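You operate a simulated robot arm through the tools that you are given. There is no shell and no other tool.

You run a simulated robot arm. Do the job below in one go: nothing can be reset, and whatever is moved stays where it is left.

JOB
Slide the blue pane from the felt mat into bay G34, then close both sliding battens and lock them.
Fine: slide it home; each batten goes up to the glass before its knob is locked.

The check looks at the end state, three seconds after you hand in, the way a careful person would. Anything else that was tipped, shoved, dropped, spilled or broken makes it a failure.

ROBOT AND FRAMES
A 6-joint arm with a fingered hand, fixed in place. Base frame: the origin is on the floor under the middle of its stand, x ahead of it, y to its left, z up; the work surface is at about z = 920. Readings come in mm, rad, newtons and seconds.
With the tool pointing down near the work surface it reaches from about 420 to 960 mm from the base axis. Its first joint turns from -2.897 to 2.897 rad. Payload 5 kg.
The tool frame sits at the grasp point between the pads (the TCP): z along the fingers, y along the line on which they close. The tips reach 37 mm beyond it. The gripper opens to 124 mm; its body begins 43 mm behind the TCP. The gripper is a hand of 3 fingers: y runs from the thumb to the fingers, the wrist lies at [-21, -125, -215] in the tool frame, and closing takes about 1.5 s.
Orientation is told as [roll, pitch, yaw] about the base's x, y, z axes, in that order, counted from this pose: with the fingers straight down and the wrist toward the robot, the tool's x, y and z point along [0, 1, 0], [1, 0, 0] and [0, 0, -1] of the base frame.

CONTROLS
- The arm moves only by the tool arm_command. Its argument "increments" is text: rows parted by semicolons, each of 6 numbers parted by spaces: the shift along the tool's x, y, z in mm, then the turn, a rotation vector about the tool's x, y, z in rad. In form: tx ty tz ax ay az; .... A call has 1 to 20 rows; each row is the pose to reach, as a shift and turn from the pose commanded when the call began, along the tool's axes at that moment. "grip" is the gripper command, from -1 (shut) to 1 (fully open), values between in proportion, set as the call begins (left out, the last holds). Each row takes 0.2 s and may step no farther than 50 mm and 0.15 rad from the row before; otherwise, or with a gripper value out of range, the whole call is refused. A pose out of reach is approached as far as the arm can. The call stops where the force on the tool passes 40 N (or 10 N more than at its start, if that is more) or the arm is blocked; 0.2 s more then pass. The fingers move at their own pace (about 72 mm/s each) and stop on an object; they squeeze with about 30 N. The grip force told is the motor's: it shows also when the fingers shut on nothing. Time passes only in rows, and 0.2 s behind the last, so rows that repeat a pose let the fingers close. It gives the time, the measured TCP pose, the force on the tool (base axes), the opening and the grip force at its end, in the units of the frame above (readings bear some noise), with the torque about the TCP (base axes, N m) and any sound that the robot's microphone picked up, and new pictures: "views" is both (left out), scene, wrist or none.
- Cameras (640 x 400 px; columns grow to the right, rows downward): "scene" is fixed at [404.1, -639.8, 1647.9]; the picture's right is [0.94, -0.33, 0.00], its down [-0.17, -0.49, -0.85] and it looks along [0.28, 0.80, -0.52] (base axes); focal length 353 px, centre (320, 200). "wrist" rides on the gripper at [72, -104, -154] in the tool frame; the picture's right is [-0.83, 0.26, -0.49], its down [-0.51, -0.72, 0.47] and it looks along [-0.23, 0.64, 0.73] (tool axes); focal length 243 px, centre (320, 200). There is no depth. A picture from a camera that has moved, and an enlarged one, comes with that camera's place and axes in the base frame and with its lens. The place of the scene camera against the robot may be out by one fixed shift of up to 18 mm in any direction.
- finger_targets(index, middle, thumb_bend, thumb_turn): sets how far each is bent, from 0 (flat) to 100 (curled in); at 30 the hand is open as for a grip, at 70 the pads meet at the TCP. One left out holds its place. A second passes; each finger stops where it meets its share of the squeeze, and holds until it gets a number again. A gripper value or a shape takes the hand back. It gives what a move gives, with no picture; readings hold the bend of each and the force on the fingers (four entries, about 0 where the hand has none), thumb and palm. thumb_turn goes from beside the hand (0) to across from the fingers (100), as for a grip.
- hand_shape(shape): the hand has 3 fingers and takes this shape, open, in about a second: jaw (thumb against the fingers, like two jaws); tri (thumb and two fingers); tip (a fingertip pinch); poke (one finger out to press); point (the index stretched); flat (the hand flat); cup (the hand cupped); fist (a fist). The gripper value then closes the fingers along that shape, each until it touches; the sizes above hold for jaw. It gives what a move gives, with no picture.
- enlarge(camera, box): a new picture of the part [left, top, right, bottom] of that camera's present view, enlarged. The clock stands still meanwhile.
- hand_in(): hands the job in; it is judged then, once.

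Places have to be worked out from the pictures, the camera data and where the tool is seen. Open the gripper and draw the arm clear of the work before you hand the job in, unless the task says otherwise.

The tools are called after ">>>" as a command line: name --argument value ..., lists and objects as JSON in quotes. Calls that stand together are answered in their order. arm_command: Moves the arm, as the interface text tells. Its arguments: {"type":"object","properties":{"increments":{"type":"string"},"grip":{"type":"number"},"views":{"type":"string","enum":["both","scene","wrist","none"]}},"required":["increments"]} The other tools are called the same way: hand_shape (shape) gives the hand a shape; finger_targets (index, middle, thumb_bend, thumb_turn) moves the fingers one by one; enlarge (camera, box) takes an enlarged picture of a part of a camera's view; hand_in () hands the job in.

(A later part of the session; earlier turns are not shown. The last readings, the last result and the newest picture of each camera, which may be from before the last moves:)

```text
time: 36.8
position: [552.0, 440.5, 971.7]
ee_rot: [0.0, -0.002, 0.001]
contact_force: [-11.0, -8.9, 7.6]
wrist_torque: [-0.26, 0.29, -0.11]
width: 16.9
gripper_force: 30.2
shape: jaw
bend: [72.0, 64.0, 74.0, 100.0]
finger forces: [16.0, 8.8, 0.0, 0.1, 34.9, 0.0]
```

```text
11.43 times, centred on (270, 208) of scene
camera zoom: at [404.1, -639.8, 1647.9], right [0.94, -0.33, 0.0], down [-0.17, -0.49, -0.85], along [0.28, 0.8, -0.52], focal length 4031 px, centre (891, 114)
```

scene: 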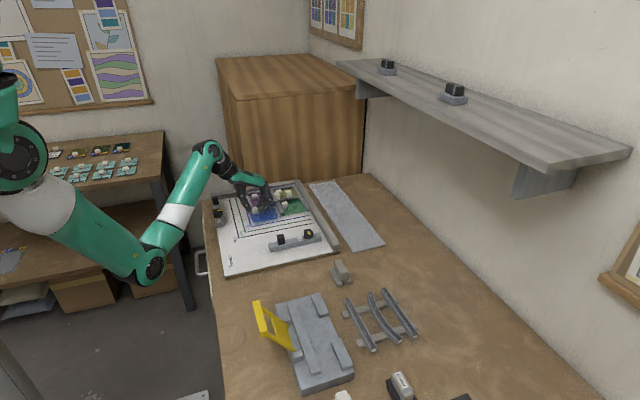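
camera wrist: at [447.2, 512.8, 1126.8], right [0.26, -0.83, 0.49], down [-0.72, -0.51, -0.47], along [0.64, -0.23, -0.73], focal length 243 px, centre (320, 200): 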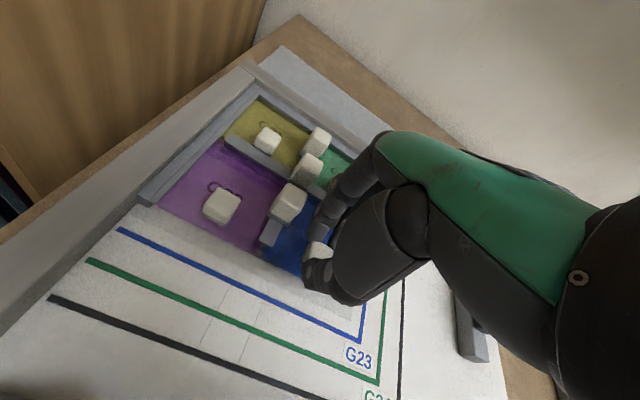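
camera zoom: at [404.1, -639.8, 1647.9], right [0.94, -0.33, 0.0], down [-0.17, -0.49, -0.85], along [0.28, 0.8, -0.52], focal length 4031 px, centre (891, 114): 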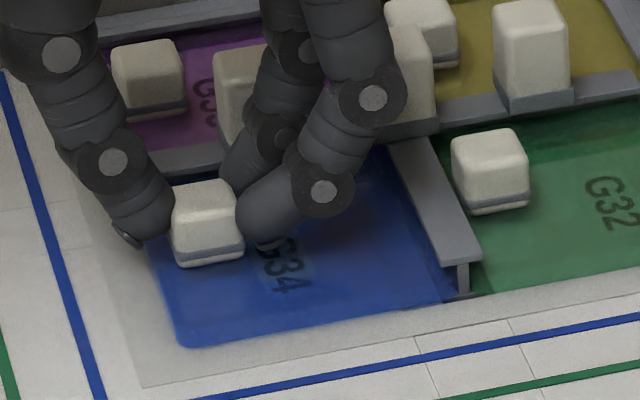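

The pane is seated: about −11 N in x, −9 N in y, and resting on its pad. I'll relax the push slightly and open just enough to release.

>>> arm_command --increments "-0.6 -0.7 -0.8 0 0 0; -0.6 -0.7 -0.8 0 0 0" --views "none"

>>> arm_command --increments "0 0 0 0 0 0; 0 0 0 0 0 0; 0 0 0 0 0 0; 0 0 0 0 0 0" --grip -0.35 --views "wrist"

>>> enlarge --camera "scene" --box '[245, 190, 295, 225]'

```text
time: 37.4
position: [551.5, 439.5, 971.2]
ee_rot: [0.001, -0.001, -0.001]
contact_force: [-2.2, -4.2, 2.9]
wrist_torque: [-0.1, 0.05, -0.07]
width: 17.1
gripper_force: 30.2
shape: jaw
bend: [72.0, 63.0, 74.0, 100.0]
finger forces: [18.8, 10.3, 0.0, 0.0, 30.4, 0.1]
```

```text
time: 38.4
position: [551.2, 440.5, 971.3]
ee_rot: [-0.001, 0.001, 0.001]
contact_force: [0.4, -0.1, 0.4]
wrist_torque: [-0.03, 0.03, 0.02]
width: 40.0
gripper_force: 0.1
shape: jaw
bend: [74.0, 53.0, 73.0, 100.0]
finger forces: [0.1, 0.0, 0.1, 0.0, 0.0, 0.0]
camera wrist: at [447.4, 512.4, 1125.2], right [0.26, -0.83, 0.49], down [-0.72, -0.51, -0.47], along [0.64, -0.23, -0.73], focal length 243 px, centre (320, 200)
```

wrist: 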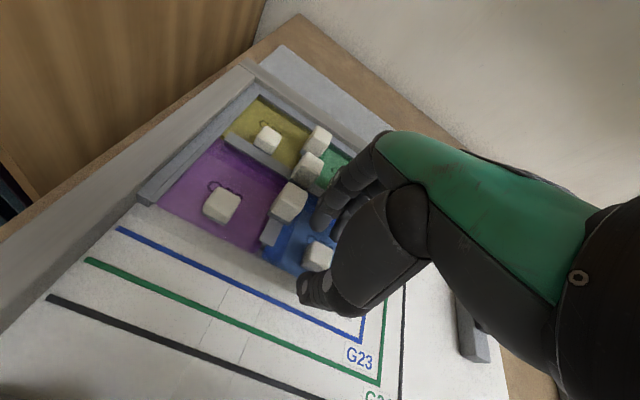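

```text
11.43 times, centred on (270, 208) of scene
camera zoom: at [404.1, -639.8, 1647.9], right [0.94, -0.33, 0.0], down [-0.17, -0.49, -0.85], along [0.28, 0.8, -0.52], focal length 4031 px, centre (891, 114)
```

zoom: 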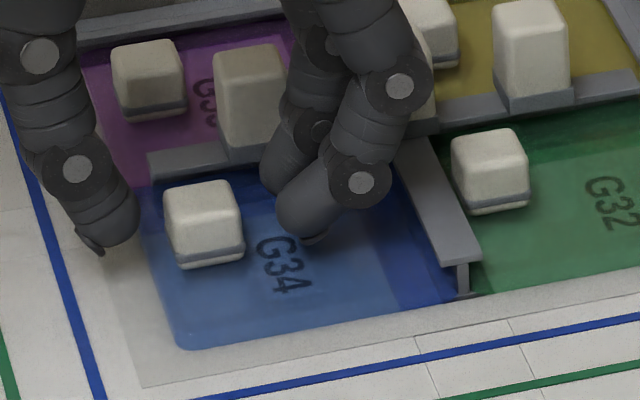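

The pane is released and seated under both flanges. I'll lift straight up 85 mm, clear of the tall came knobs.

>>> arm_command --increments "0 0 -10 0 0 0; 0 0 -30 0 0 0; 0 0 -60 0 0 0; 0 0 -85 0 0 0; 0 0 -85 0 0 0" --views "wrist"

>>> enlarge --camera "scene" --box '[240, 180, 304, 225]'

>>> enlarge --camera "wrist" --box '[200, 130, 340, 270]'

```text
time: 39.6
position: [551.4, 438.8, 1057.6]
ee_rot: [0.001, 0.0, 0.0]
contact_force: [0.2, 0.6, 0.6]
wrist_torque: [0.01, 0.01, -0.02]
width: 39.8
gripper_force: 0.1
shape: jaw
bend: [74.0, 53.0, 73.0, 100.0]
finger forces: [0.1, 0.0, 0.0, 0.0, 0.0, 0.0]
camera wrist: at [447.7, 511.1, 1210.4], right [0.26, -0.83, 0.49], down [-0.72, -0.51, -0.47], along [0.64, -0.23, -0.73], focal length 243 px, centre (320, 200)
```

wrist: 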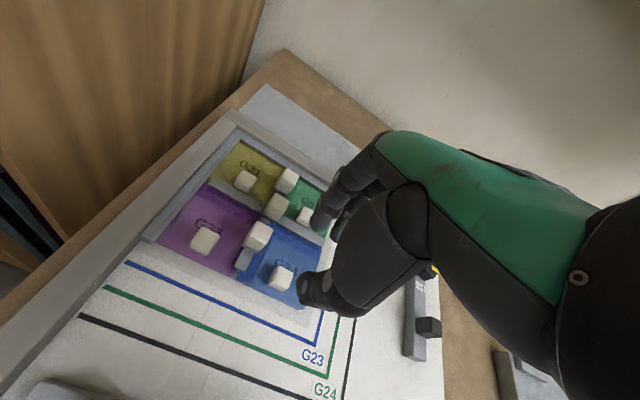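

```text
8.89 times, centred on (272, 202) of scene
camera zoom: at [404.1, -639.8, 1647.9], right [0.94, -0.33, 0.0], down [-0.17, -0.49, -0.85], along [0.28, 0.8, -0.52], focal length 3135 px, centre (747, 178)
```

zoom: 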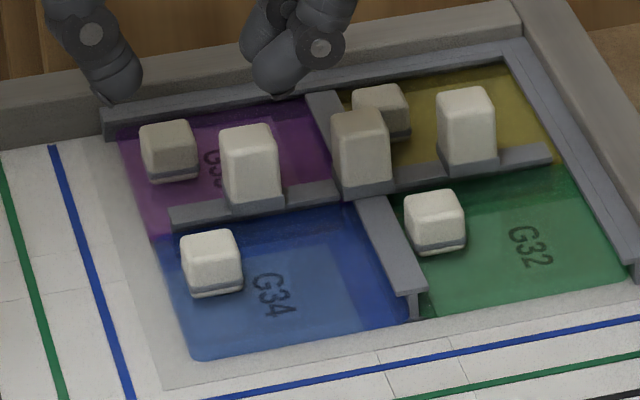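

```text
2.86 times, centred on (270, 200) of wrist
camera zoom: at [447.7, 511.1, 1210.4], right [0.26, -0.83, 0.49], down [-0.72, -0.51, -0.47], along [0.64, -0.23, -0.73], focal length 693 px, centre (463, 200)
```

zoom: 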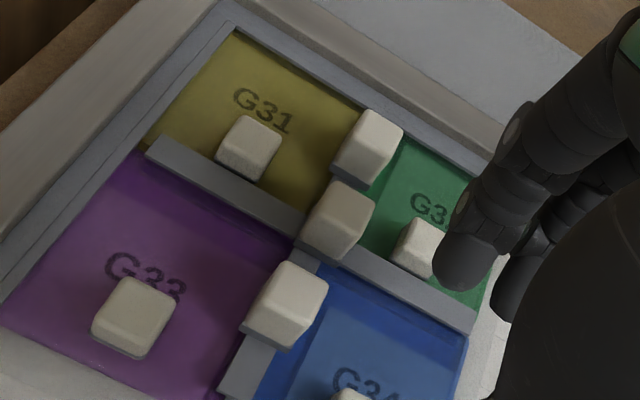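

The blue pane's edges line up with the purple and green panes, so it is home. Next I'll move the hand so the wrist camera sees the left batten.

>>> arm_command --increments "-14 -36 0 0 0 0; -28 -72 0 0 0 0; -42 -108 0 0 0 0; -50 -130 0 0 0 0; -50 -130 0 0 0 0" --views "both"

>>> enlarge --camera "wrist" --box '[60, 150, 300, 350]'

>>> enlarge --camera "scene" --box '[200, 185, 290, 240]'

```text
time: 40.8
position: [419.0, 390.3, 1058.2]
ee_rot: [-0.001, -0.002, 0.001]
contact_force: [0.3, -0.5, 0.6]
wrist_torque: [-0.02, -0.01, -0.02]
width: 40.2
gripper_force: 0.0
shape: jaw
bend: [74.0, 53.0, 73.0, 100.0]
finger forces: [0.1, 0.0, 0.0, 0.0, 0.0, 0.1]
camera wrist: at [316.1, 462.6, 1211.5], right [0.26, -0.83, 0.49], down [-0.72, -0.51, -0.47], along [0.64, -0.23, -0.73], focal length 243 px, centre (320, 200)
```

scene: 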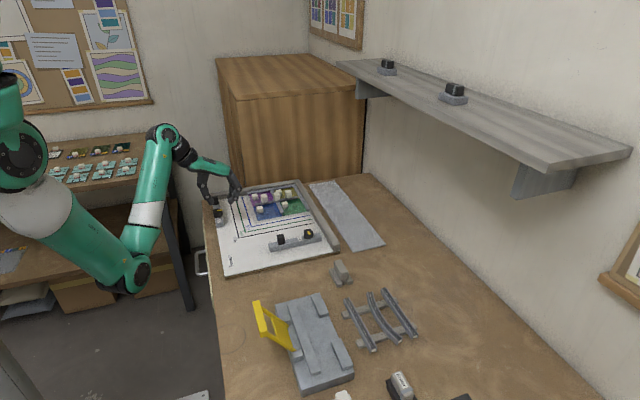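
wrist: 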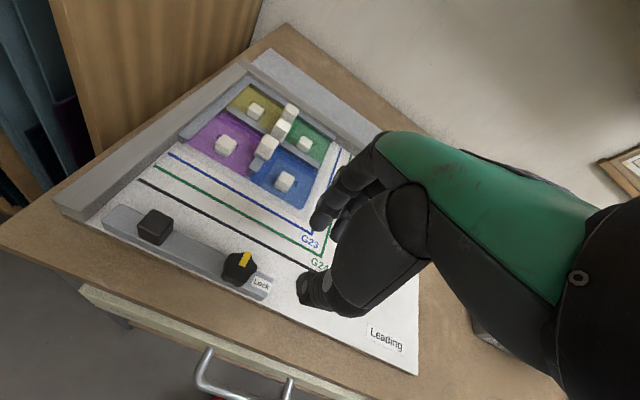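

```text
2.00 times, centred on (180, 250) of wrist
camera zoom: at [316.1, 462.6, 1211.5], right [0.26, -0.83, 0.49], down [-0.72, -0.51, -0.47], along [0.64, -0.23, -0.73], focal length 485 px, centre (600, 100)
```

zoom: 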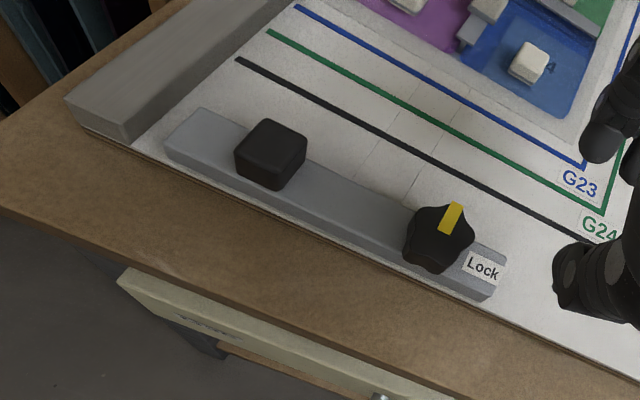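

```text
7.11 times, centred on (245, 212) of scene
camera zoom: at [404.1, -639.8, 1647.9], right [0.94, -0.33, 0.0], down [-0.17, -0.49, -0.85], along [0.28, 0.8, -0.52], focal length 2508 px, centre (853, 111)
```

zoom: 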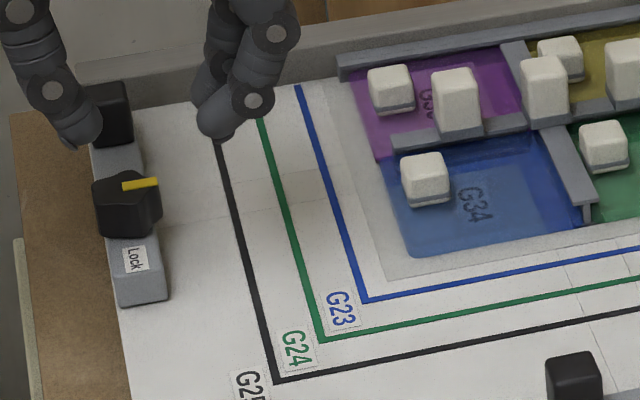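

The board surface triangulates to z≈924. The left batten runs along y≈399–565 at x≈401, with its post near (404, 526) and lock knob near (400, 440). I'll move above the post with the hand at about 60 mm.

>>> arm_command --increments "34 -4 0 0 0 0; 68 -8 0 0 0 0; 102 -12 0 0 0 0; 136 -15 0 0 0 0; 136 -15 0 0 0 0" --grip -0.05 --views "both"

>>> enlarge --camera "wrist" --box '[220, 180, 400, 340]'

>>> enlarge --camera "scene" --box '[190, 160, 262, 225]'

```text
time: 42.0
position: [406.5, 526.2, 1056.2]
ee_rot: [-0.001, 0.0, -0.001]
contact_force: [-0.1, -0.9, 0.6]
wrist_torque: [0.0, -0.02, 0.02]
width: 58.4
gripper_force: 0.0
shape: jaw
bend: [74.0, 46.0, 71.0, 100.0]
finger forces: [0.1, 0.0, 0.0, 0.0, 0.0, 0.0]
camera wrist: at [302.6, 598.3, 1210.0], right [0.26, -0.83, 0.49], down [-0.72, -0.51, -0.47], along [0.64, -0.23, -0.73], focal length 243 px, centre (320, 200)
```

scene: 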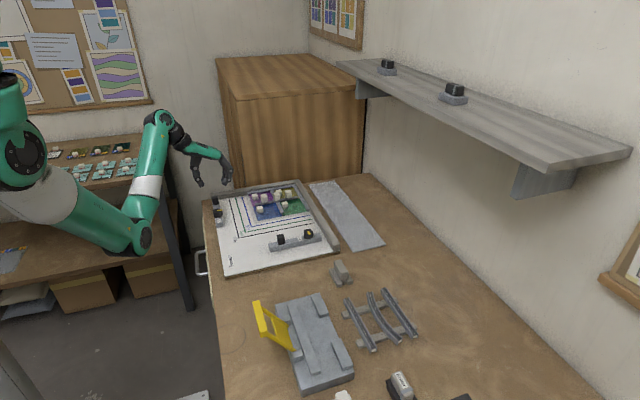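
wrist: 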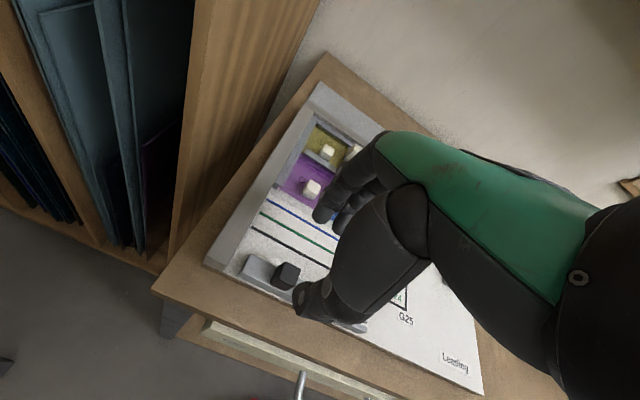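

```text
2.50 times, centred on (310, 260) of wrist
camera zoom: at [302.6, 598.3, 1210.0], right [0.26, -0.83, 0.49], down [-0.72, -0.51, -0.47], along [0.64, -0.23, -0.73], focal length 606 px, centre (345, 50)
```

zoom: 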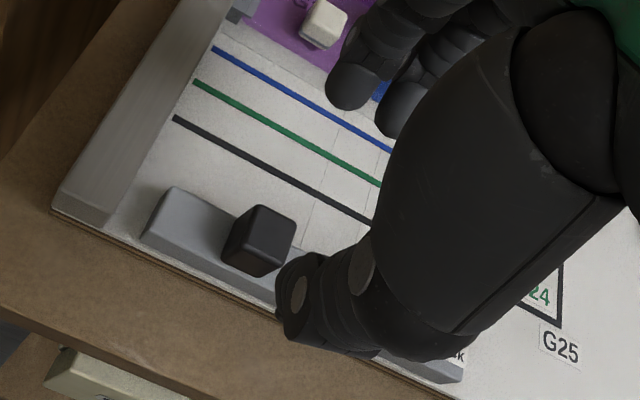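

```text
6.15 times, centred on (226, 192) of scene
camera zoom: at [404.1, -639.8, 1647.9], right [0.94, -0.33, 0.0], down [-0.17, -0.49, -0.85], along [0.28, 0.8, -0.52], focal length 2170 px, centre (898, 246)
```

zoom: 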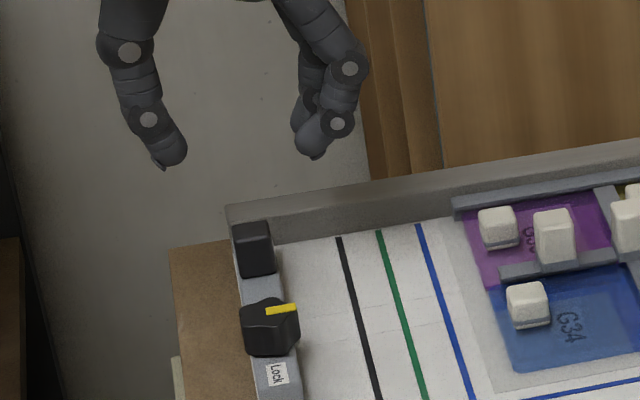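

I'll zoom in on the post to pin down its position before descending.

>>> enlarge --camera "wrist" --box '[230, 240, 326, 300]'

>>> enlarge --camera "scene" --box '[205, 190, 245, 230]'

```text
6.67 times, centred on (278, 270) of wrist
camera zoom: at [302.6, 598.3, 1210.0], right [0.26, -0.83, 0.49], down [-0.72, -0.51, -0.47], along [0.64, -0.23, -0.73], focal length 1618 px, centre (600, -267)
```

zoom: 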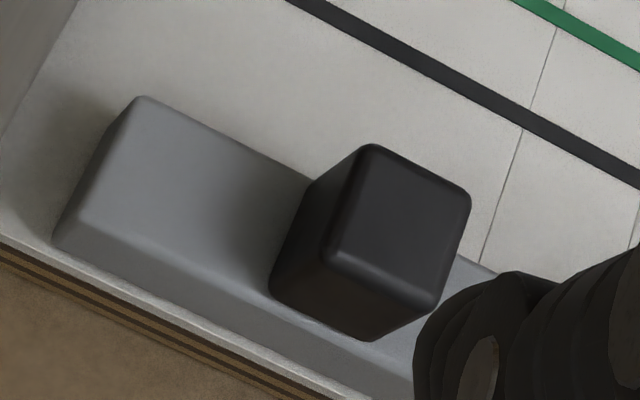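

```text
10.00 times, centred on (225, 210) of scene
camera zoom: at [404.1, -639.8, 1647.9], right [0.94, -0.33, 0.0], down [-0.17, -0.49, -0.85], along [0.28, 0.8, -0.52], focal length 3527 px, centre (1270, 100)
```

zoom: 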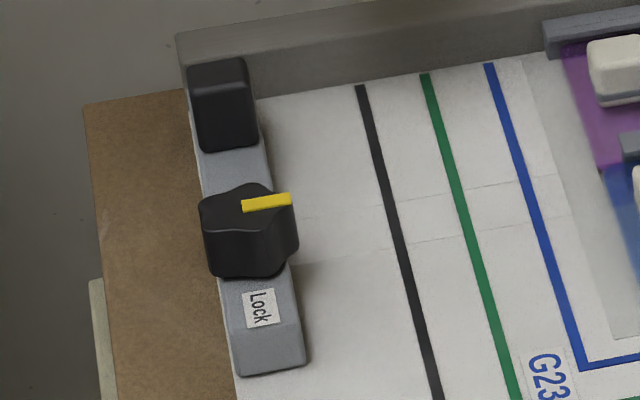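

The post top is centred at about (403, 526) and is roughly 20 mm square. I'll descend to TCP z≈1000 and check the tips against the post.

>>> arm_command --increments "0 -1 20 0 0 0; 0 -1 40 0 0 0; 0 -1 56 0 0 0; 0 -1 56 0 0 0" --views "wrist"

>>> enlarge --camera "wrist" --box '[240, 190, 380, 320]'

>>> enlarge --camera "scene" --box '[195, 180, 251, 225]'

```text
time: 43.0
position: [403.5, 526.1, 1001.4]
ee_rot: [-0.001, -0.001, -0.001]
contact_force: [0.1, -0.4, 1.0]
wrist_torque: [0.02, 0.0, -0.02]
width: 58.4
gripper_force: 0.1
shape: jaw
bend: [74.0, 46.0, 71.0, 100.0]
finger forces: [0.0, 0.1, 0.1, 0.0, 0.1, 0.1]
camera wrist: at [301.3, 597.5, 1154.2], right [0.26, -0.83, 0.49], down [-0.72, -0.51, -0.47], along [0.64, -0.23, -0.73], focal length 243 px, centre (320, 200)
```

wrist: 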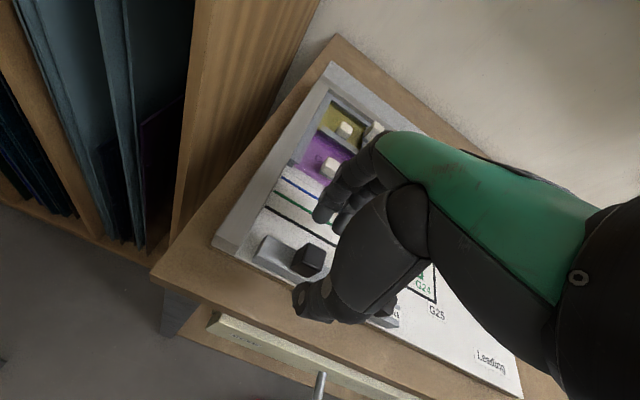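

```text
3.08 times, centred on (310, 255) of wrist
camera zoom: at [301.3, 597.5, 1154.2], right [0.26, -0.83, 0.49], down [-0.72, -0.51, -0.47], along [0.64, -0.23, -0.73], focal length 746 px, centre (351, 31)
```

zoom: 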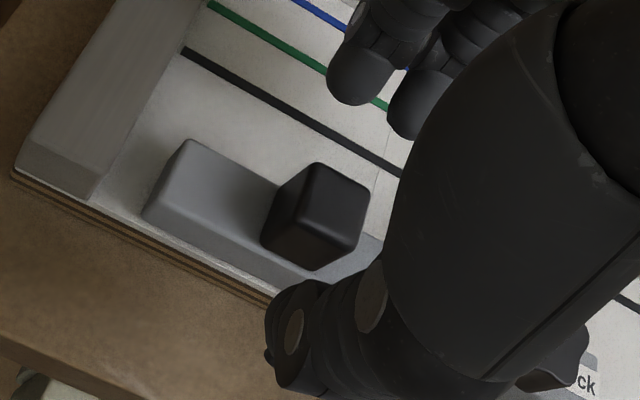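

```text
8.89 times, centred on (223, 202) of scene
camera zoom: at [404.1, -639.8, 1647.9], right [0.94, -0.33, 0.0], down [-0.17, -0.49, -0.85], along [0.28, 0.8, -0.52], focal length 3135 px, centre (1182, 178)
```

zoom: 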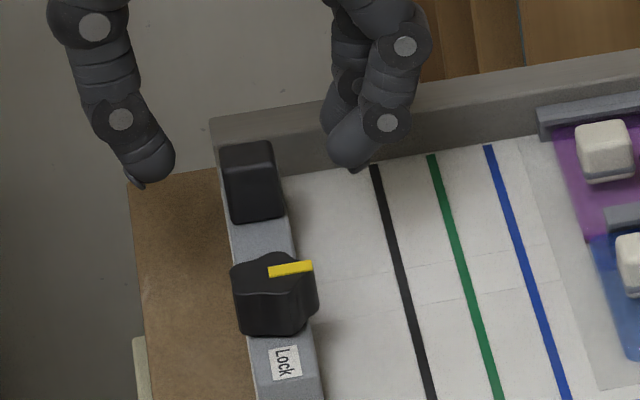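

The tips are just below the post's top and centred on it. I'll lower 9 mm, keeping the tips above the pane knobs' height, and grip the post.

>>> arm_command --increments "0 0 5 0 0 0; 0 0 9 0 0 0; 0 0 9 0 0 0" --views "none"

>>> arm_command --increments "0 0 0 0 0 0; 0 0 0 0 0 0; 0 0 0 0 0 0; 0 0 0 0 0 0; 0 0 0 0 0 0; 0 0 0 0 0 0" --grip -1 --views "wrist"

>>> enlarge --camera "scene" --box '[195, 180, 251, 225]'

```text
time: 43.8
position: [404.4, 525.0, 991.7]
ee_rot: [0.0, 0.0, 0.0]
contact_force: [-0.5, -0.7, 0.2]
wrist_torque: [-0.01, 0.02, 0.0]
width: 58.2
gripper_force: 0.1
shape: jaw
bend: [74.0, 46.0, 71.0, 100.0]
finger forces: [0.0, 0.1, 0.0, 0.1, 0.0, 0.1]
```

```text
time: 45.2
position: [405.2, 526.3, 991.7]
ee_rot: [0.001, -0.001, 0.0]
contact_force: [-1.3, -2.3, -2.8]
wrist_torque: [-0.08, -0.02, -0.08]
width: 16.1
gripper_force: 29.8
shape: jaw
bend: [72.0, 65.0, 74.0, 100.0]
finger forces: [17.3, 8.0, 0.0, 0.1, 26.4, 0.0]
camera wrist: at [301.4, 597.6, 1144.6], right [0.26, -0.83, 0.49], down [-0.72, -0.51, -0.47], along [0.64, -0.23, -0.73], focal length 243 px, centre (320, 200)
```

wrist: 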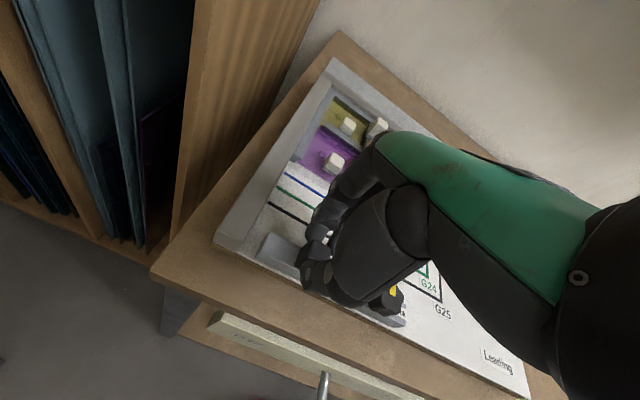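

```text
8.89 times, centred on (223, 202) of scene
camera zoom: at [404.1, -639.8, 1647.9], right [0.94, -0.33, 0.0], down [-0.17, -0.49, -0.85], along [0.28, 0.8, -0.52], focal length 3135 px, centre (1182, 178)
```

zoom: 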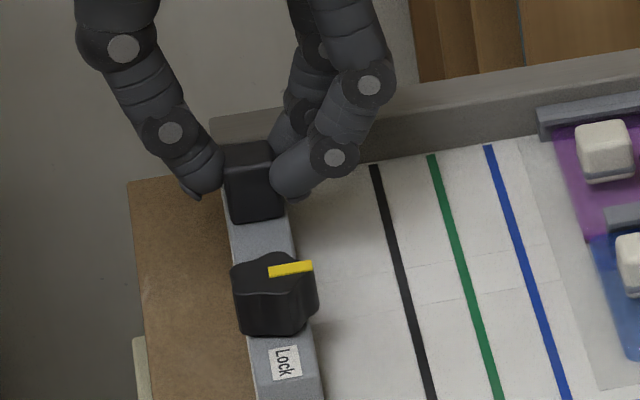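

The post is gripped at 30 N. I'll push the batten toward +x in gentle 8 mm rows, 40 mm to begin with, and watch the force.

>>> arm_command --increments "0 4 0 0 0 0; 0 12 0 0 0 0; 0 20 0 0 0 0; 0 28 0 0 0 0; 0 36 0 0 0 0; 0 40 0 0 0 0; 0 40 0 0 0 0" --views "wrist"

>>> enlarge --camera "scene" --box '[200, 180, 280, 230]'

```text
time: 46.8
position: [444.8, 526.2, 992.0]
ee_rot: [-0.002, -0.001, -0.001]
contact_force: [-0.1, -3.2, -8.8]
wrist_torque: [-0.15, -0.05, -0.08]
width: 16.4
gripper_force: 29.9
shape: jaw
bend: [72.0, 65.0, 74.0, 100.0]
finger forces: [17.3, 8.6, 0.1, 0.1, 26.4, 0.0]
camera wrist: at [341.3, 597.8, 1144.9], right [0.26, -0.83, 0.49], down [-0.72, -0.51, -0.47], along [0.64, -0.23, -0.73], focal length 243 px, centre (320, 200)
```

wrist: 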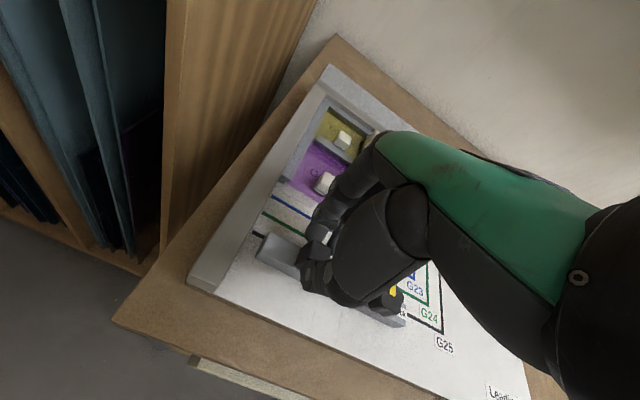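

```text
8.00 times, centred on (240, 205) of scene
camera zoom: at [404.1, -639.8, 1647.9], right [0.94, -0.33, 0.0], down [-0.17, -0.49, -0.85], along [0.28, 0.8, -0.52], focal length 2821 px, centre (960, 160)
```

zoom: 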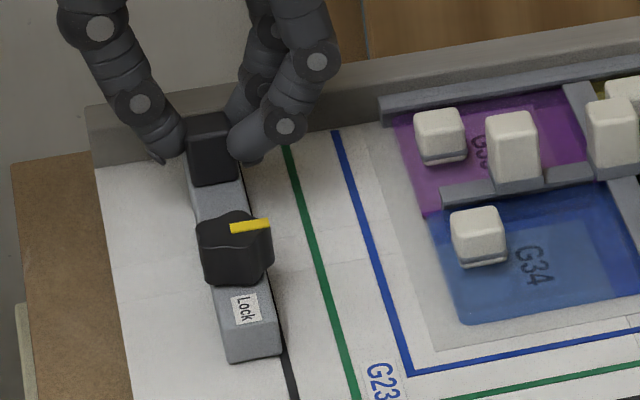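

The batten slides freely with almost no x force. There's a slight upward pull, so I'll lower the hand about 1 mm and push another 60 mm.

>>> arm_command --increments "0 8 0.8 0 0 0; 0 16 0.8 0 0 0; 0 24 0.8 0 0 0; 0 32 0.8 0 0 0; 0 40 0.8 0 0 0; 0 48 0.8 0 0 0; 0 55 0.8 0 0 0; 0 60 0.8 0 0 0; 0 60 0.8 0 0 0" --views "wrist"

>>> enlarge --camera "scene" --box '[210, 180, 290, 230]'

>>> enlarge --camera "wrist" --box '[240, 130, 400, 330]'

```text
time: 48.8
position: [504.9, 525.7, 990.5]
ee_rot: [-0.002, 0.0, 0.001]
contact_force: [0.7, -1.8, -0.7]
wrist_torque: [-0.06, -0.05, -0.07]
width: 16.3
gripper_force: 30.2
shape: jaw
bend: [72.0, 65.0, 74.0, 100.0]
finger forces: [18.7, 8.6, 0.0, 0.0, 27.1, 0.0]
camera wrist: at [401.6, 597.5, 1144.5], right [0.26, -0.83, 0.49], down [-0.72, -0.51, -0.47], along [0.64, -0.23, -0.73], focal length 243 px, centre (320, 200)
```

wrist: 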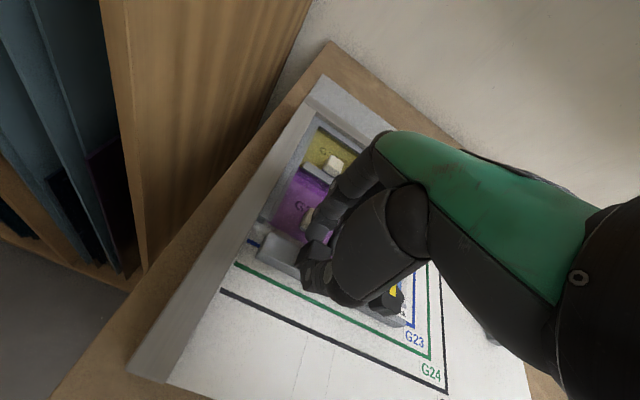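

```text
8.00 times, centred on (250, 205) of scene
camera zoom: at [404.1, -639.8, 1647.9], right [0.94, -0.33, 0.0], down [-0.17, -0.49, -0.85], along [0.28, 0.8, -0.52], focal length 2821 px, centre (880, 160)
```

zoom: 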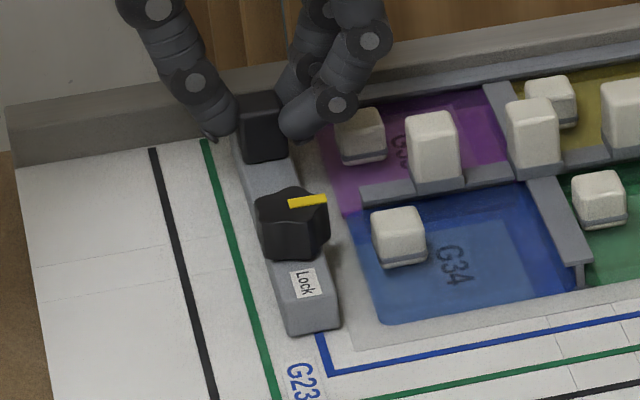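

```text
2.00 times, centred on (320, 230) of wrist
camera zoom: at [401.6, 597.5, 1144.5], right [0.26, -0.83, 0.49], down [-0.72, -0.51, -0.47], along [0.64, -0.23, -0.73], focal length 485 px, centre (320, 140)
```

zoom: 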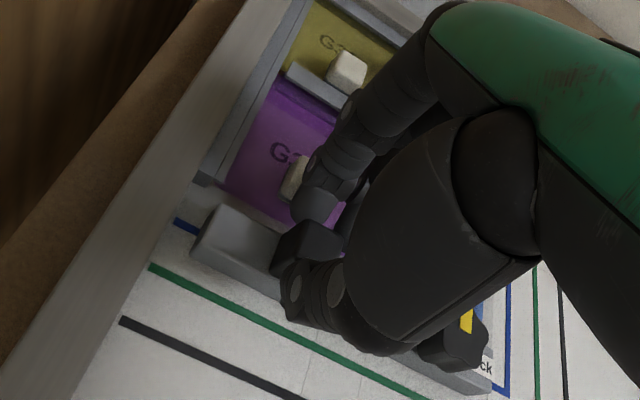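

The batten is about 15–20 mm short of the glass. The fingertips should pass roughly 8 mm above the purple pane's knob. I'll continue 9 mm and look again.

>>> arm_command --increments "0 3 0 0 0 0; 0 6 0 0 0 0; 0 9 0 0 0 0; 0 9 0 0 0 0" --views "none"

>>> enlarge --camera "scene" --box '[228, 180, 276, 225]'

>>> enlarge --camera "wrist" --box '[250, 160, 350, 290]'

```text
time: 49.8
position: [514.6, 525.6, 990.9]
ee_rot: [0.0, 0.0, 0.001]
contact_force: [-0.5, -5.6, -0.5]
wrist_torque: [-0.15, -0.01, -0.09]
width: 16.2
gripper_force: 30.1
shape: jaw
bend: [72.0, 65.0, 74.0, 100.0]
finger forces: [18.3, 9.7, 0.0, 0.0, 27.9, 0.0]
```

```text
8.89 times, centred on (252, 202) of scene
camera zoom: at [404.1, -639.8, 1647.9], right [0.94, -0.33, 0.0], down [-0.17, -0.49, -0.85], along [0.28, 0.8, -0.52], focal length 3135 px, centre (924, 178)
```

zoom: 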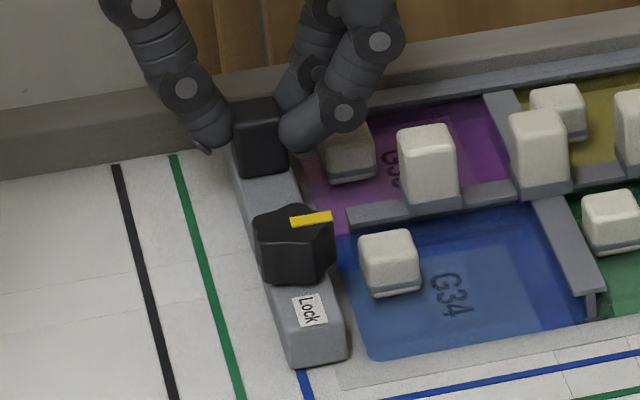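

```text
3.08 times, centred on (300, 225) of wrist
camera zoom: at [411.0, 597.8, 1144.5], right [0.26, -0.83, 0.49], down [-0.72, -0.51, -0.47], along [0.64, -0.23, -0.73], focal length 746 px, centre (382, 123)
```

zoom: 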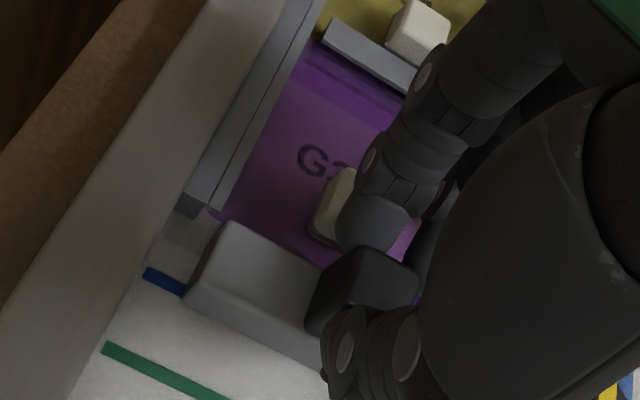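

About 8 mm of gap remains and the fingers are passing over the purple knob without contact. I'll advance in 2 mm rows with a small y correction.

>>> arm_command --increments "-0.6 2 0 0 0 0; -0.6 4 0 0 0 0; -0.6 5 0 0 0 0; -0.6 5 0 0 0 0" --views "none"

>>> enlarge --camera "scene" --box '[228, 180, 276, 225]'

```text
time: 50.8
position: [518.8, 525.9, 990.5]
ee_rot: [-0.002, 0.0, 0.0]
contact_force: [-2.1, -2.2, 1.5]
wrist_torque: [-0.06, 0.01, -0.11]
width: 16.2
gripper_force: 30.0
shape: jaw
bend: [72.0, 65.0, 74.0, 100.0]
finger forces: [18.3, 8.8, 0.1, 0.1, 28.1, 0.0]
```

```text
8.89 times, centred on (252, 202) of scene
camera zoom: at [404.1, -639.8, 1647.9], right [0.94, -0.33, 0.0], down [-0.17, -0.49, -0.85], along [0.28, 0.8, -0.52], focal length 3135 px, centre (924, 178)
```

zoom: 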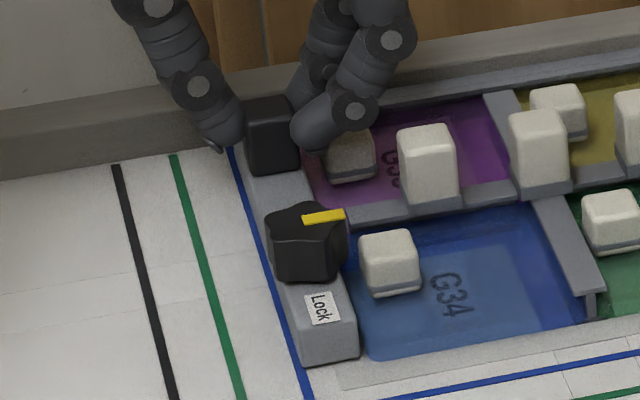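

Around 4 mm remains. I'll continue in 1 mm rows and check the x force.

>>> arm_command --increments "0 1 0 0 0 0; 0 2 0 0 0 0; 0 2 0 0 0 0" --views "none"

>>> arm_command --increments "0 1 0 0 0 0; 0 1.5 0 0 0 0; 0 1.5 0 0 0 0" --views "none"

>>> enlarge --camera "scene" --box '[238, 195, 274, 225]'

```text
time: 51.6
position: [521.8, 525.4, 990.6]
ee_rot: [0.0, 0.0, 0.001]
contact_force: [-1.7, -1.6, 0.6]
wrist_torque: [0.01, 0.03, -0.11]
width: 16.0
gripper_force: 30.4
shape: jaw
bend: [72.0, 65.0, 74.0, 100.0]
finger forces: [18.3, 8.6, 0.1, 0.1, 27.9, 0.1]
```

```text
time: 52.4
position: [522.3, 525.8, 991.7]
ee_rot: [0.001, 0.001, 0.002]
contact_force: [-5.0, -2.2, 2.5]
wrist_torque: [-0.05, 0.23, -0.08]
width: 16.1
gripper_force: 29.9
shape: jaw
bend: [72.0, 66.0, 74.0, 100.0]
finger forces: [17.2, 8.2, 0.1, 0.1, 31.2, 0.0]
```

```text
13.33 times, centred on (256, 210) of scene
camera zoom: at [404.1, -639.8, 1647.9], right [0.94, -0.33, 0.0], down [-0.17, -0.49, -0.85], along [0.28, 0.8, -0.52], focal length 4702 px, centre (1173, 67)
```

zoom: 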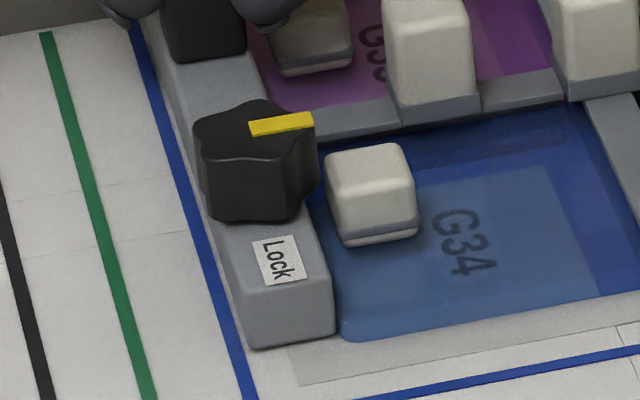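

The x force is rising as the batten meets the glass. I'll press about 1 mm more to confirm firm contact.

>>> arm_command --increments "0 0.6 0 0 0 0; 0 1.2 0 0 0 0; 0 1.2 0 0 0 0" --views "none"

>>> enlarge --camera "scene" --box '[250, 205, 270, 222]'

>>> enlarge --camera "wrist" --box '[250, 170, 330, 270]'

```text
time: 53.2
position: [523.5, 525.8, 991.3]
ee_rot: [0.001, 0.0, 0.001]
contact_force: [-9.9, 0.9, 1.1]
wrist_torque: [-0.02, 0.33, -0.04]
width: 16.0
gripper_force: 30.4
shape: jaw
bend: [72.0, 66.0, 74.0, 100.0]
finger forces: [16.0, 7.0, 0.1, 0.1, 33.5, 0.0]
```

```text
16.00 times, centred on (260, 214) of scene
camera zoom: at [404.1, -639.8, 1647.9], right [0.94, -0.33, 0.0], down [-0.17, -0.49, -0.85], along [0.28, 0.8, -0.52], focal length 5643 px, centre (1280, -16)
```

zoom: 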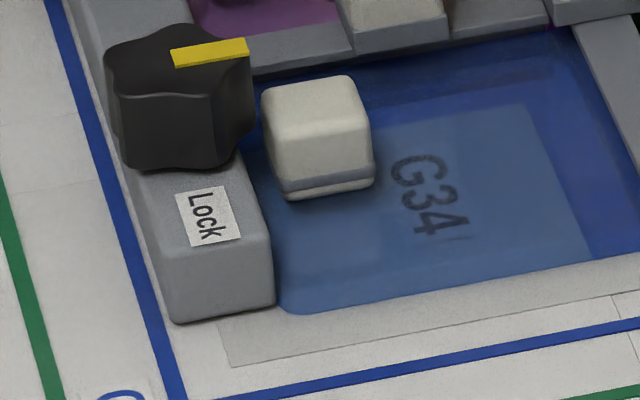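

```text
4.00 times, centred on (290, 220) of wrist
camera zoom: at [419.5, 597.3, 1144.5], right [0.26, -0.83, 0.49], down [-0.72, -0.51, -0.47], along [0.64, -0.23, -0.73], focal length 970 px, centre (440, 120)
```

zoom: 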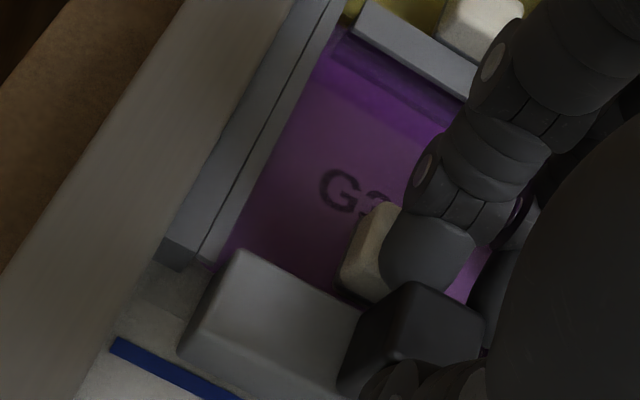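

The batten is firmly against the glass at about 10 N. I'll open the hand a little and rise straight up.

>>> arm_command --increments "0 0 0 0 0 0; 0 0 0 0 0 0; 0 0 0 0 0 0; 0 0 0 0 0 0" --grip -0.35 --views "none"

>>> arm_command --increments "0 0 -8 0 0 0; 0 0 -25 0 0 0; 0 0 -50 0 0 0; 0 0 -70 0 0 0; 0 0 -70 0 0 0" --views "wrist"

>>> enlarge --camera "scene" --box '[230, 185, 280, 225]'

>>> enlarge --camera "wrist" --box '[200, 150, 360, 300]'

```text
time: 54.2
position: [524.2, 524.7, 991.8]
ee_rot: [0.0, 0.0, -0.002]
contact_force: [0.1, -0.3, 0.3]
wrist_torque: [0.0, -0.01, 0.0]
width: 40.0
gripper_force: 0.1
shape: jaw
bend: [74.0, 53.0, 73.0, 100.0]
finger forces: [0.1, 0.1, 0.0, 0.1, 0.0, 0.0]
```

```text
time: 55.4
position: [523.6, 525.0, 1061.4]
ee_rot: [-0.001, -0.002, -0.001]
contact_force: [-0.1, -0.1, -0.9]
wrist_torque: [0.02, 0.0, -0.03]
width: 39.9
gripper_force: 0.0
shape: jaw
bend: [74.0, 53.0, 73.0, 100.0]
finger forces: [0.0, 0.0, 0.1, 0.1, 0.0, 0.1]
camera wrist: at [420.0, 596.9, 1215.2], right [0.26, -0.83, 0.49], down [-0.72, -0.51, -0.47], along [0.64, -0.23, -0.73], focal length 243 px, centre (320, 200)
```

wrist: 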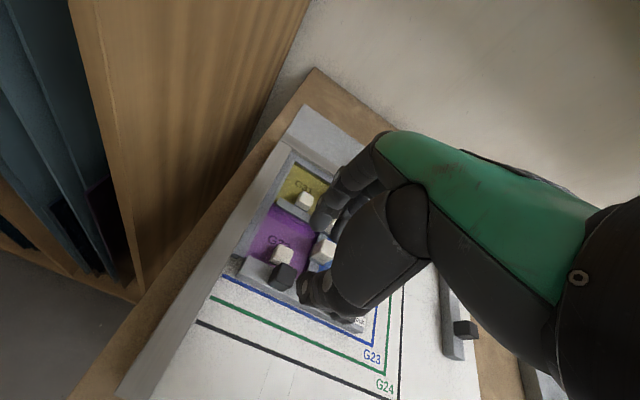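

```text
10.00 times, centred on (255, 205) of scene
camera zoom: at [404.1, -639.8, 1647.9], right [0.94, -0.33, 0.0], down [-0.17, -0.49, -0.85], along [0.28, 0.8, -0.52], focal length 3527 px, centre (970, 150)
```

zoom: 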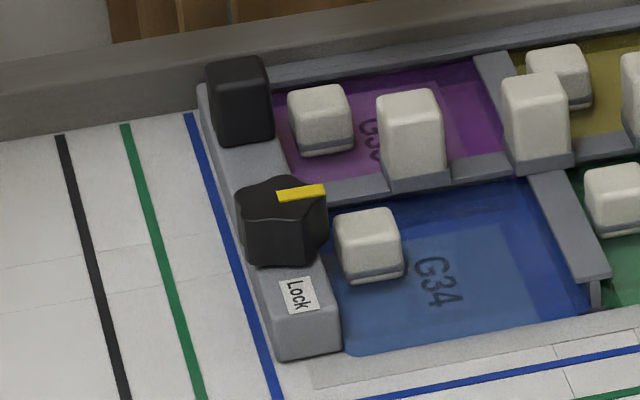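

```text
2.67 times, centred on (280, 225) of wrist
camera zoom: at [420.0, 596.9, 1215.2], right [0.26, -0.83, 0.49], down [-0.72, -0.51, -0.47], along [0.64, -0.23, -0.73], focal length 647 px, centre (427, 133)
```

zoom: 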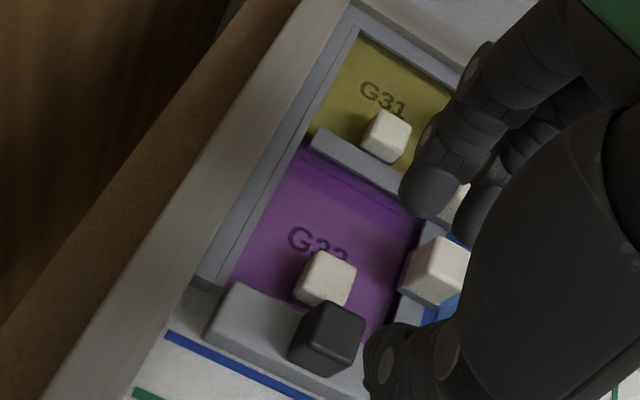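

The batten stayed put against both panes. Next is the lock knob, at about (519.5, 440). I'll move above it and turn the hand to yaw +45° so a 90° clockwise turn stays within comfortable reach.

>>> arm_command --increments "-14 -1 0 0 0 -0.13; -28 -2 0 0 0 -0.26; -42 -3 0 0 0 -0.39; -57 -4 0 0 0 -0.52; -71 -4 0 0 0 -0.65; -85 -4 0 0 0 -0.785; -85 -4 0 0 0 -0.785" --grip -0.1 --views "both"

>>> enlarge --camera "wrist" --box '[200, 160, 400, 340]'

>>> enlarge --camera "scene" --box '[225, 165, 290, 225]'

```text
time: 57.0
position: [518.7, 439.7, 1061.0]
ee_rot: [0.001, 0.001, 0.787]
contact_force: [-0.7, 0.8, -0.4]
wrist_torque: [-0.01, -0.01, -0.01]
width: 55.2
gripper_force: 0.0
shape: jaw
bend: [74.0, 47.0, 71.0, 100.0]
finger forces: [0.0, 0.0, 0.0, 0.1, 0.0, 0.0]
camera wrist: at [395.1, 417.3, 1214.4], right [0.77, -0.4, 0.49], down [-0.15, -0.87, -0.47], along [0.62, 0.29, -0.73], focal length 243 px, centre (320, 200)
```

scene: 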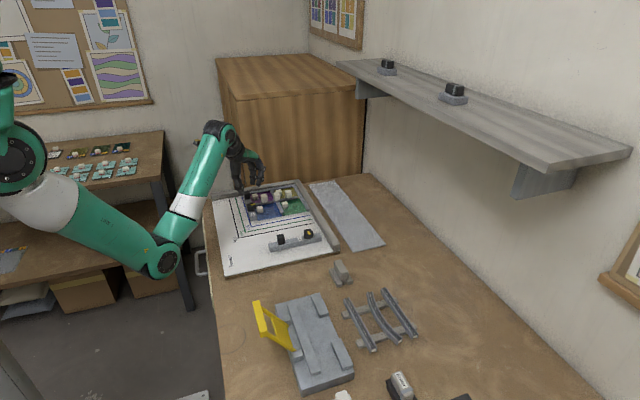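
wrist: 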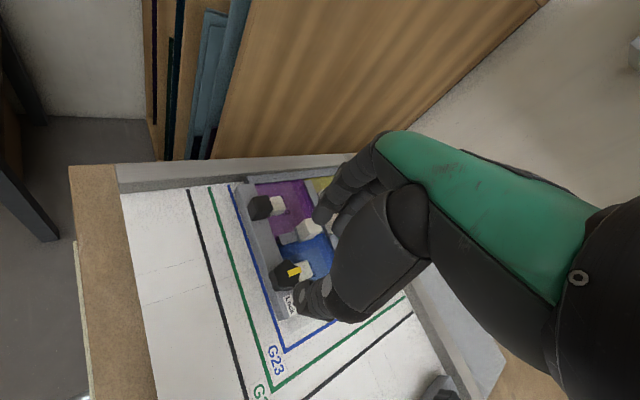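

```text
2.22 times, centred on (300, 250) of wrist
camera zoom: at [395.1, 417.3, 1214.4], right [0.77, -0.4, 0.49], down [-0.15, -0.87, -0.47], along [0.62, 0.29, -0.73], focal length 539 px, centre (364, 89)
```

zoom: 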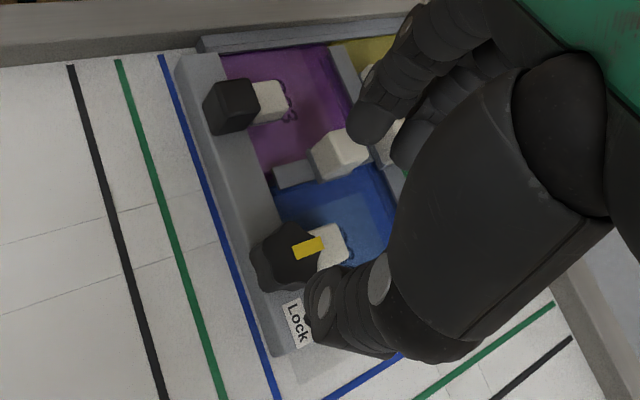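

```text
6.67 times, centred on (258, 195) of scene
camera zoom: at [404.1, -639.8, 1647.9], right [0.94, -0.33, 0.0], down [-0.17, -0.49, -0.85], along [0.28, 0.8, -0.52], focal length 2351 px, centre (737, 233)
```

zoom: 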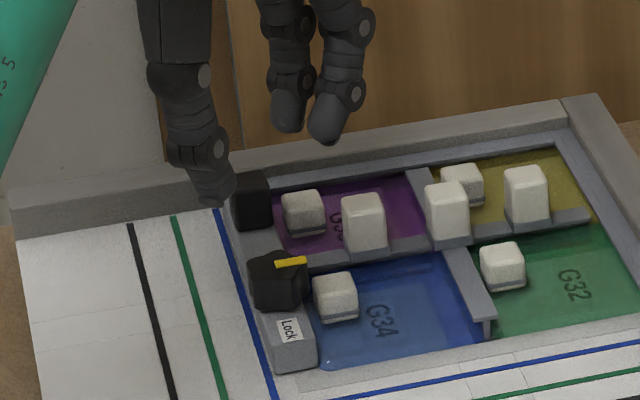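

I'll zoom in on the lock knob to locate its centre accurately.

>>> enlarge --camera "wrist" --box '[250, 240, 330, 300]'

>>> enlarge --camera "scene" --box '[244, 195, 276, 225]'

```text
6.67 times, centred on (290, 270) of wrist
camera zoom: at [395.1, 417.3, 1214.4], right [0.77, -0.4, 0.49], down [-0.15, -0.87, -0.47], along [0.62, 0.29, -0.73], focal length 1618 px, centre (520, -267)
```

zoom: 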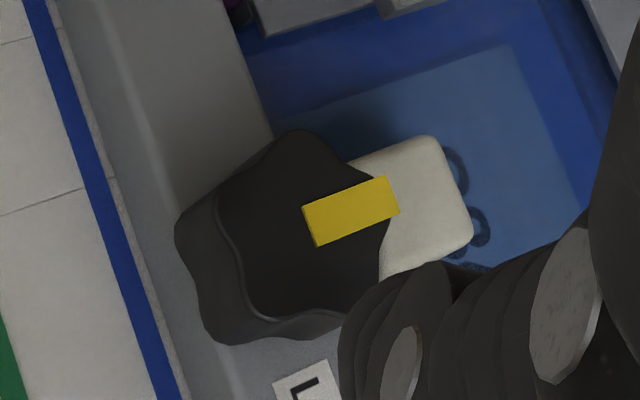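

```text
13.33 times, centred on (260, 210) of scene
camera zoom: at [404.1, -639.8, 1647.9], right [0.94, -0.33, 0.0], down [-0.17, -0.49, -0.85], along [0.28, 0.8, -0.52], focal length 4702 px, centre (1120, 67)
```

zoom: 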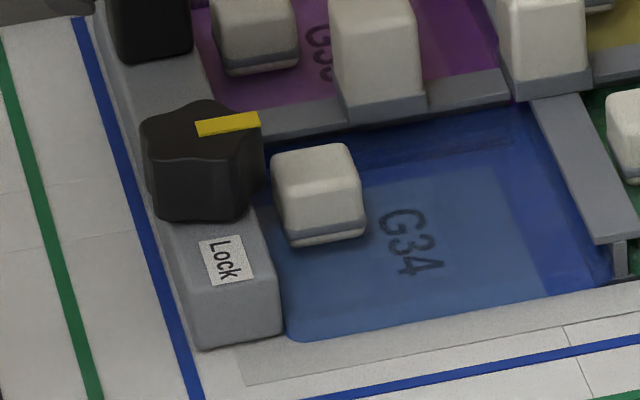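

The knob is centred at (520.3, 439.4) and its pointer starts from the centre toward +x. I'll shift 1.5 mm and descend to TCP z≈1005.

>>> arm_command --increments "-1 1 20 0 0 0; -1 1 40 0 0 0; -1 1 56 0 0 0; -1 1 56 0 0 0" --views "wrist"

>>> enlarge --camera "wrist" --box '[250, 190, 370, 310]'

>>> enlarge --camera "scene" --box '[230, 180, 280, 225]'

```text
time: 58.0
position: [521.9, 440.0, 1003.2]
ee_rot: [0.0, 0.001, 0.786]
contact_force: [-0.5, -0.2, 1.3]
wrist_torque: [-0.04, -0.01, 0.02]
width: 55.8
gripper_force: 0.0
shape: jaw
bend: [74.0, 47.0, 71.0, 100.0]
finger forces: [0.0, 0.1, 0.1, 0.0, 0.0, 0.0]
camera wrist: at [396.7, 417.0, 1157.4], right [0.77, -0.4, 0.49], down [-0.15, -0.87, -0.47], along [0.62, 0.29, -0.73], focal length 243 px, centre (320, 200)
```

wrist: 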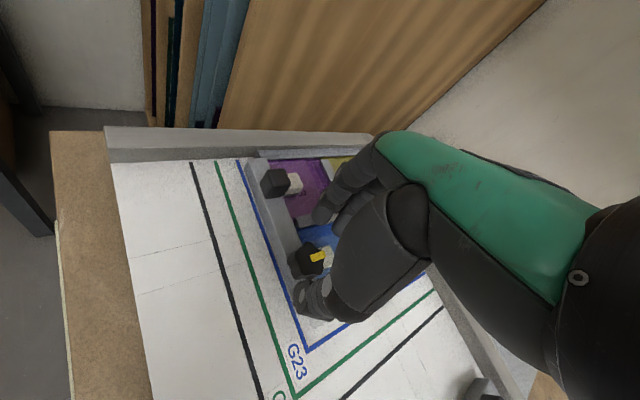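

```text
3.33 times, centred on (310, 250) of wrist
camera zoom: at [396.7, 417.0, 1157.4], right [0.77, -0.4, 0.49], down [-0.15, -0.87, -0.47], along [0.62, 0.29, -0.73], focal length 809 px, centre (353, 33)
```

zoom: 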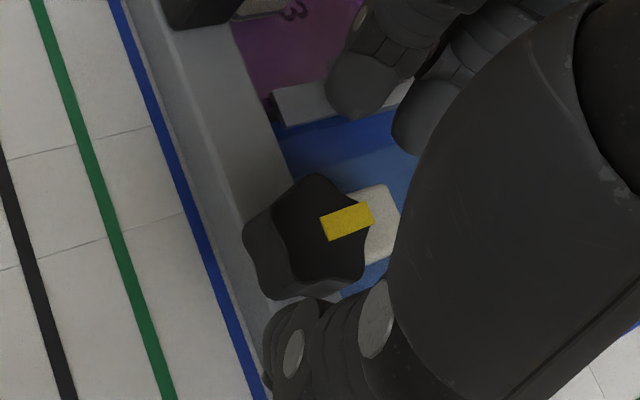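

```text
8.89 times, centred on (255, 202) of scene
camera zoom: at [404.1, -639.8, 1647.9], right [0.94, -0.33, 0.0], down [-0.17, -0.49, -0.85], along [0.28, 0.8, -0.52], focal length 3135 px, centre (898, 178)
```

zoom: 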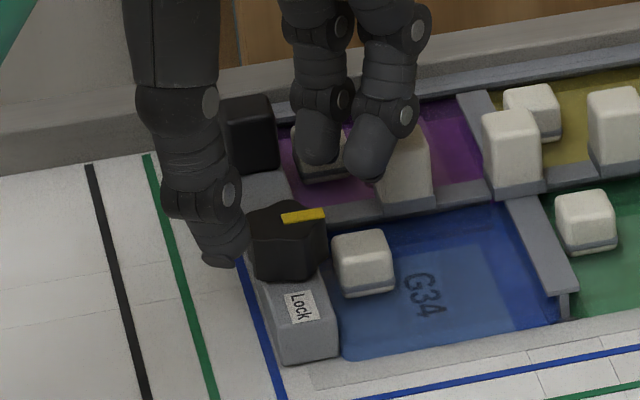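

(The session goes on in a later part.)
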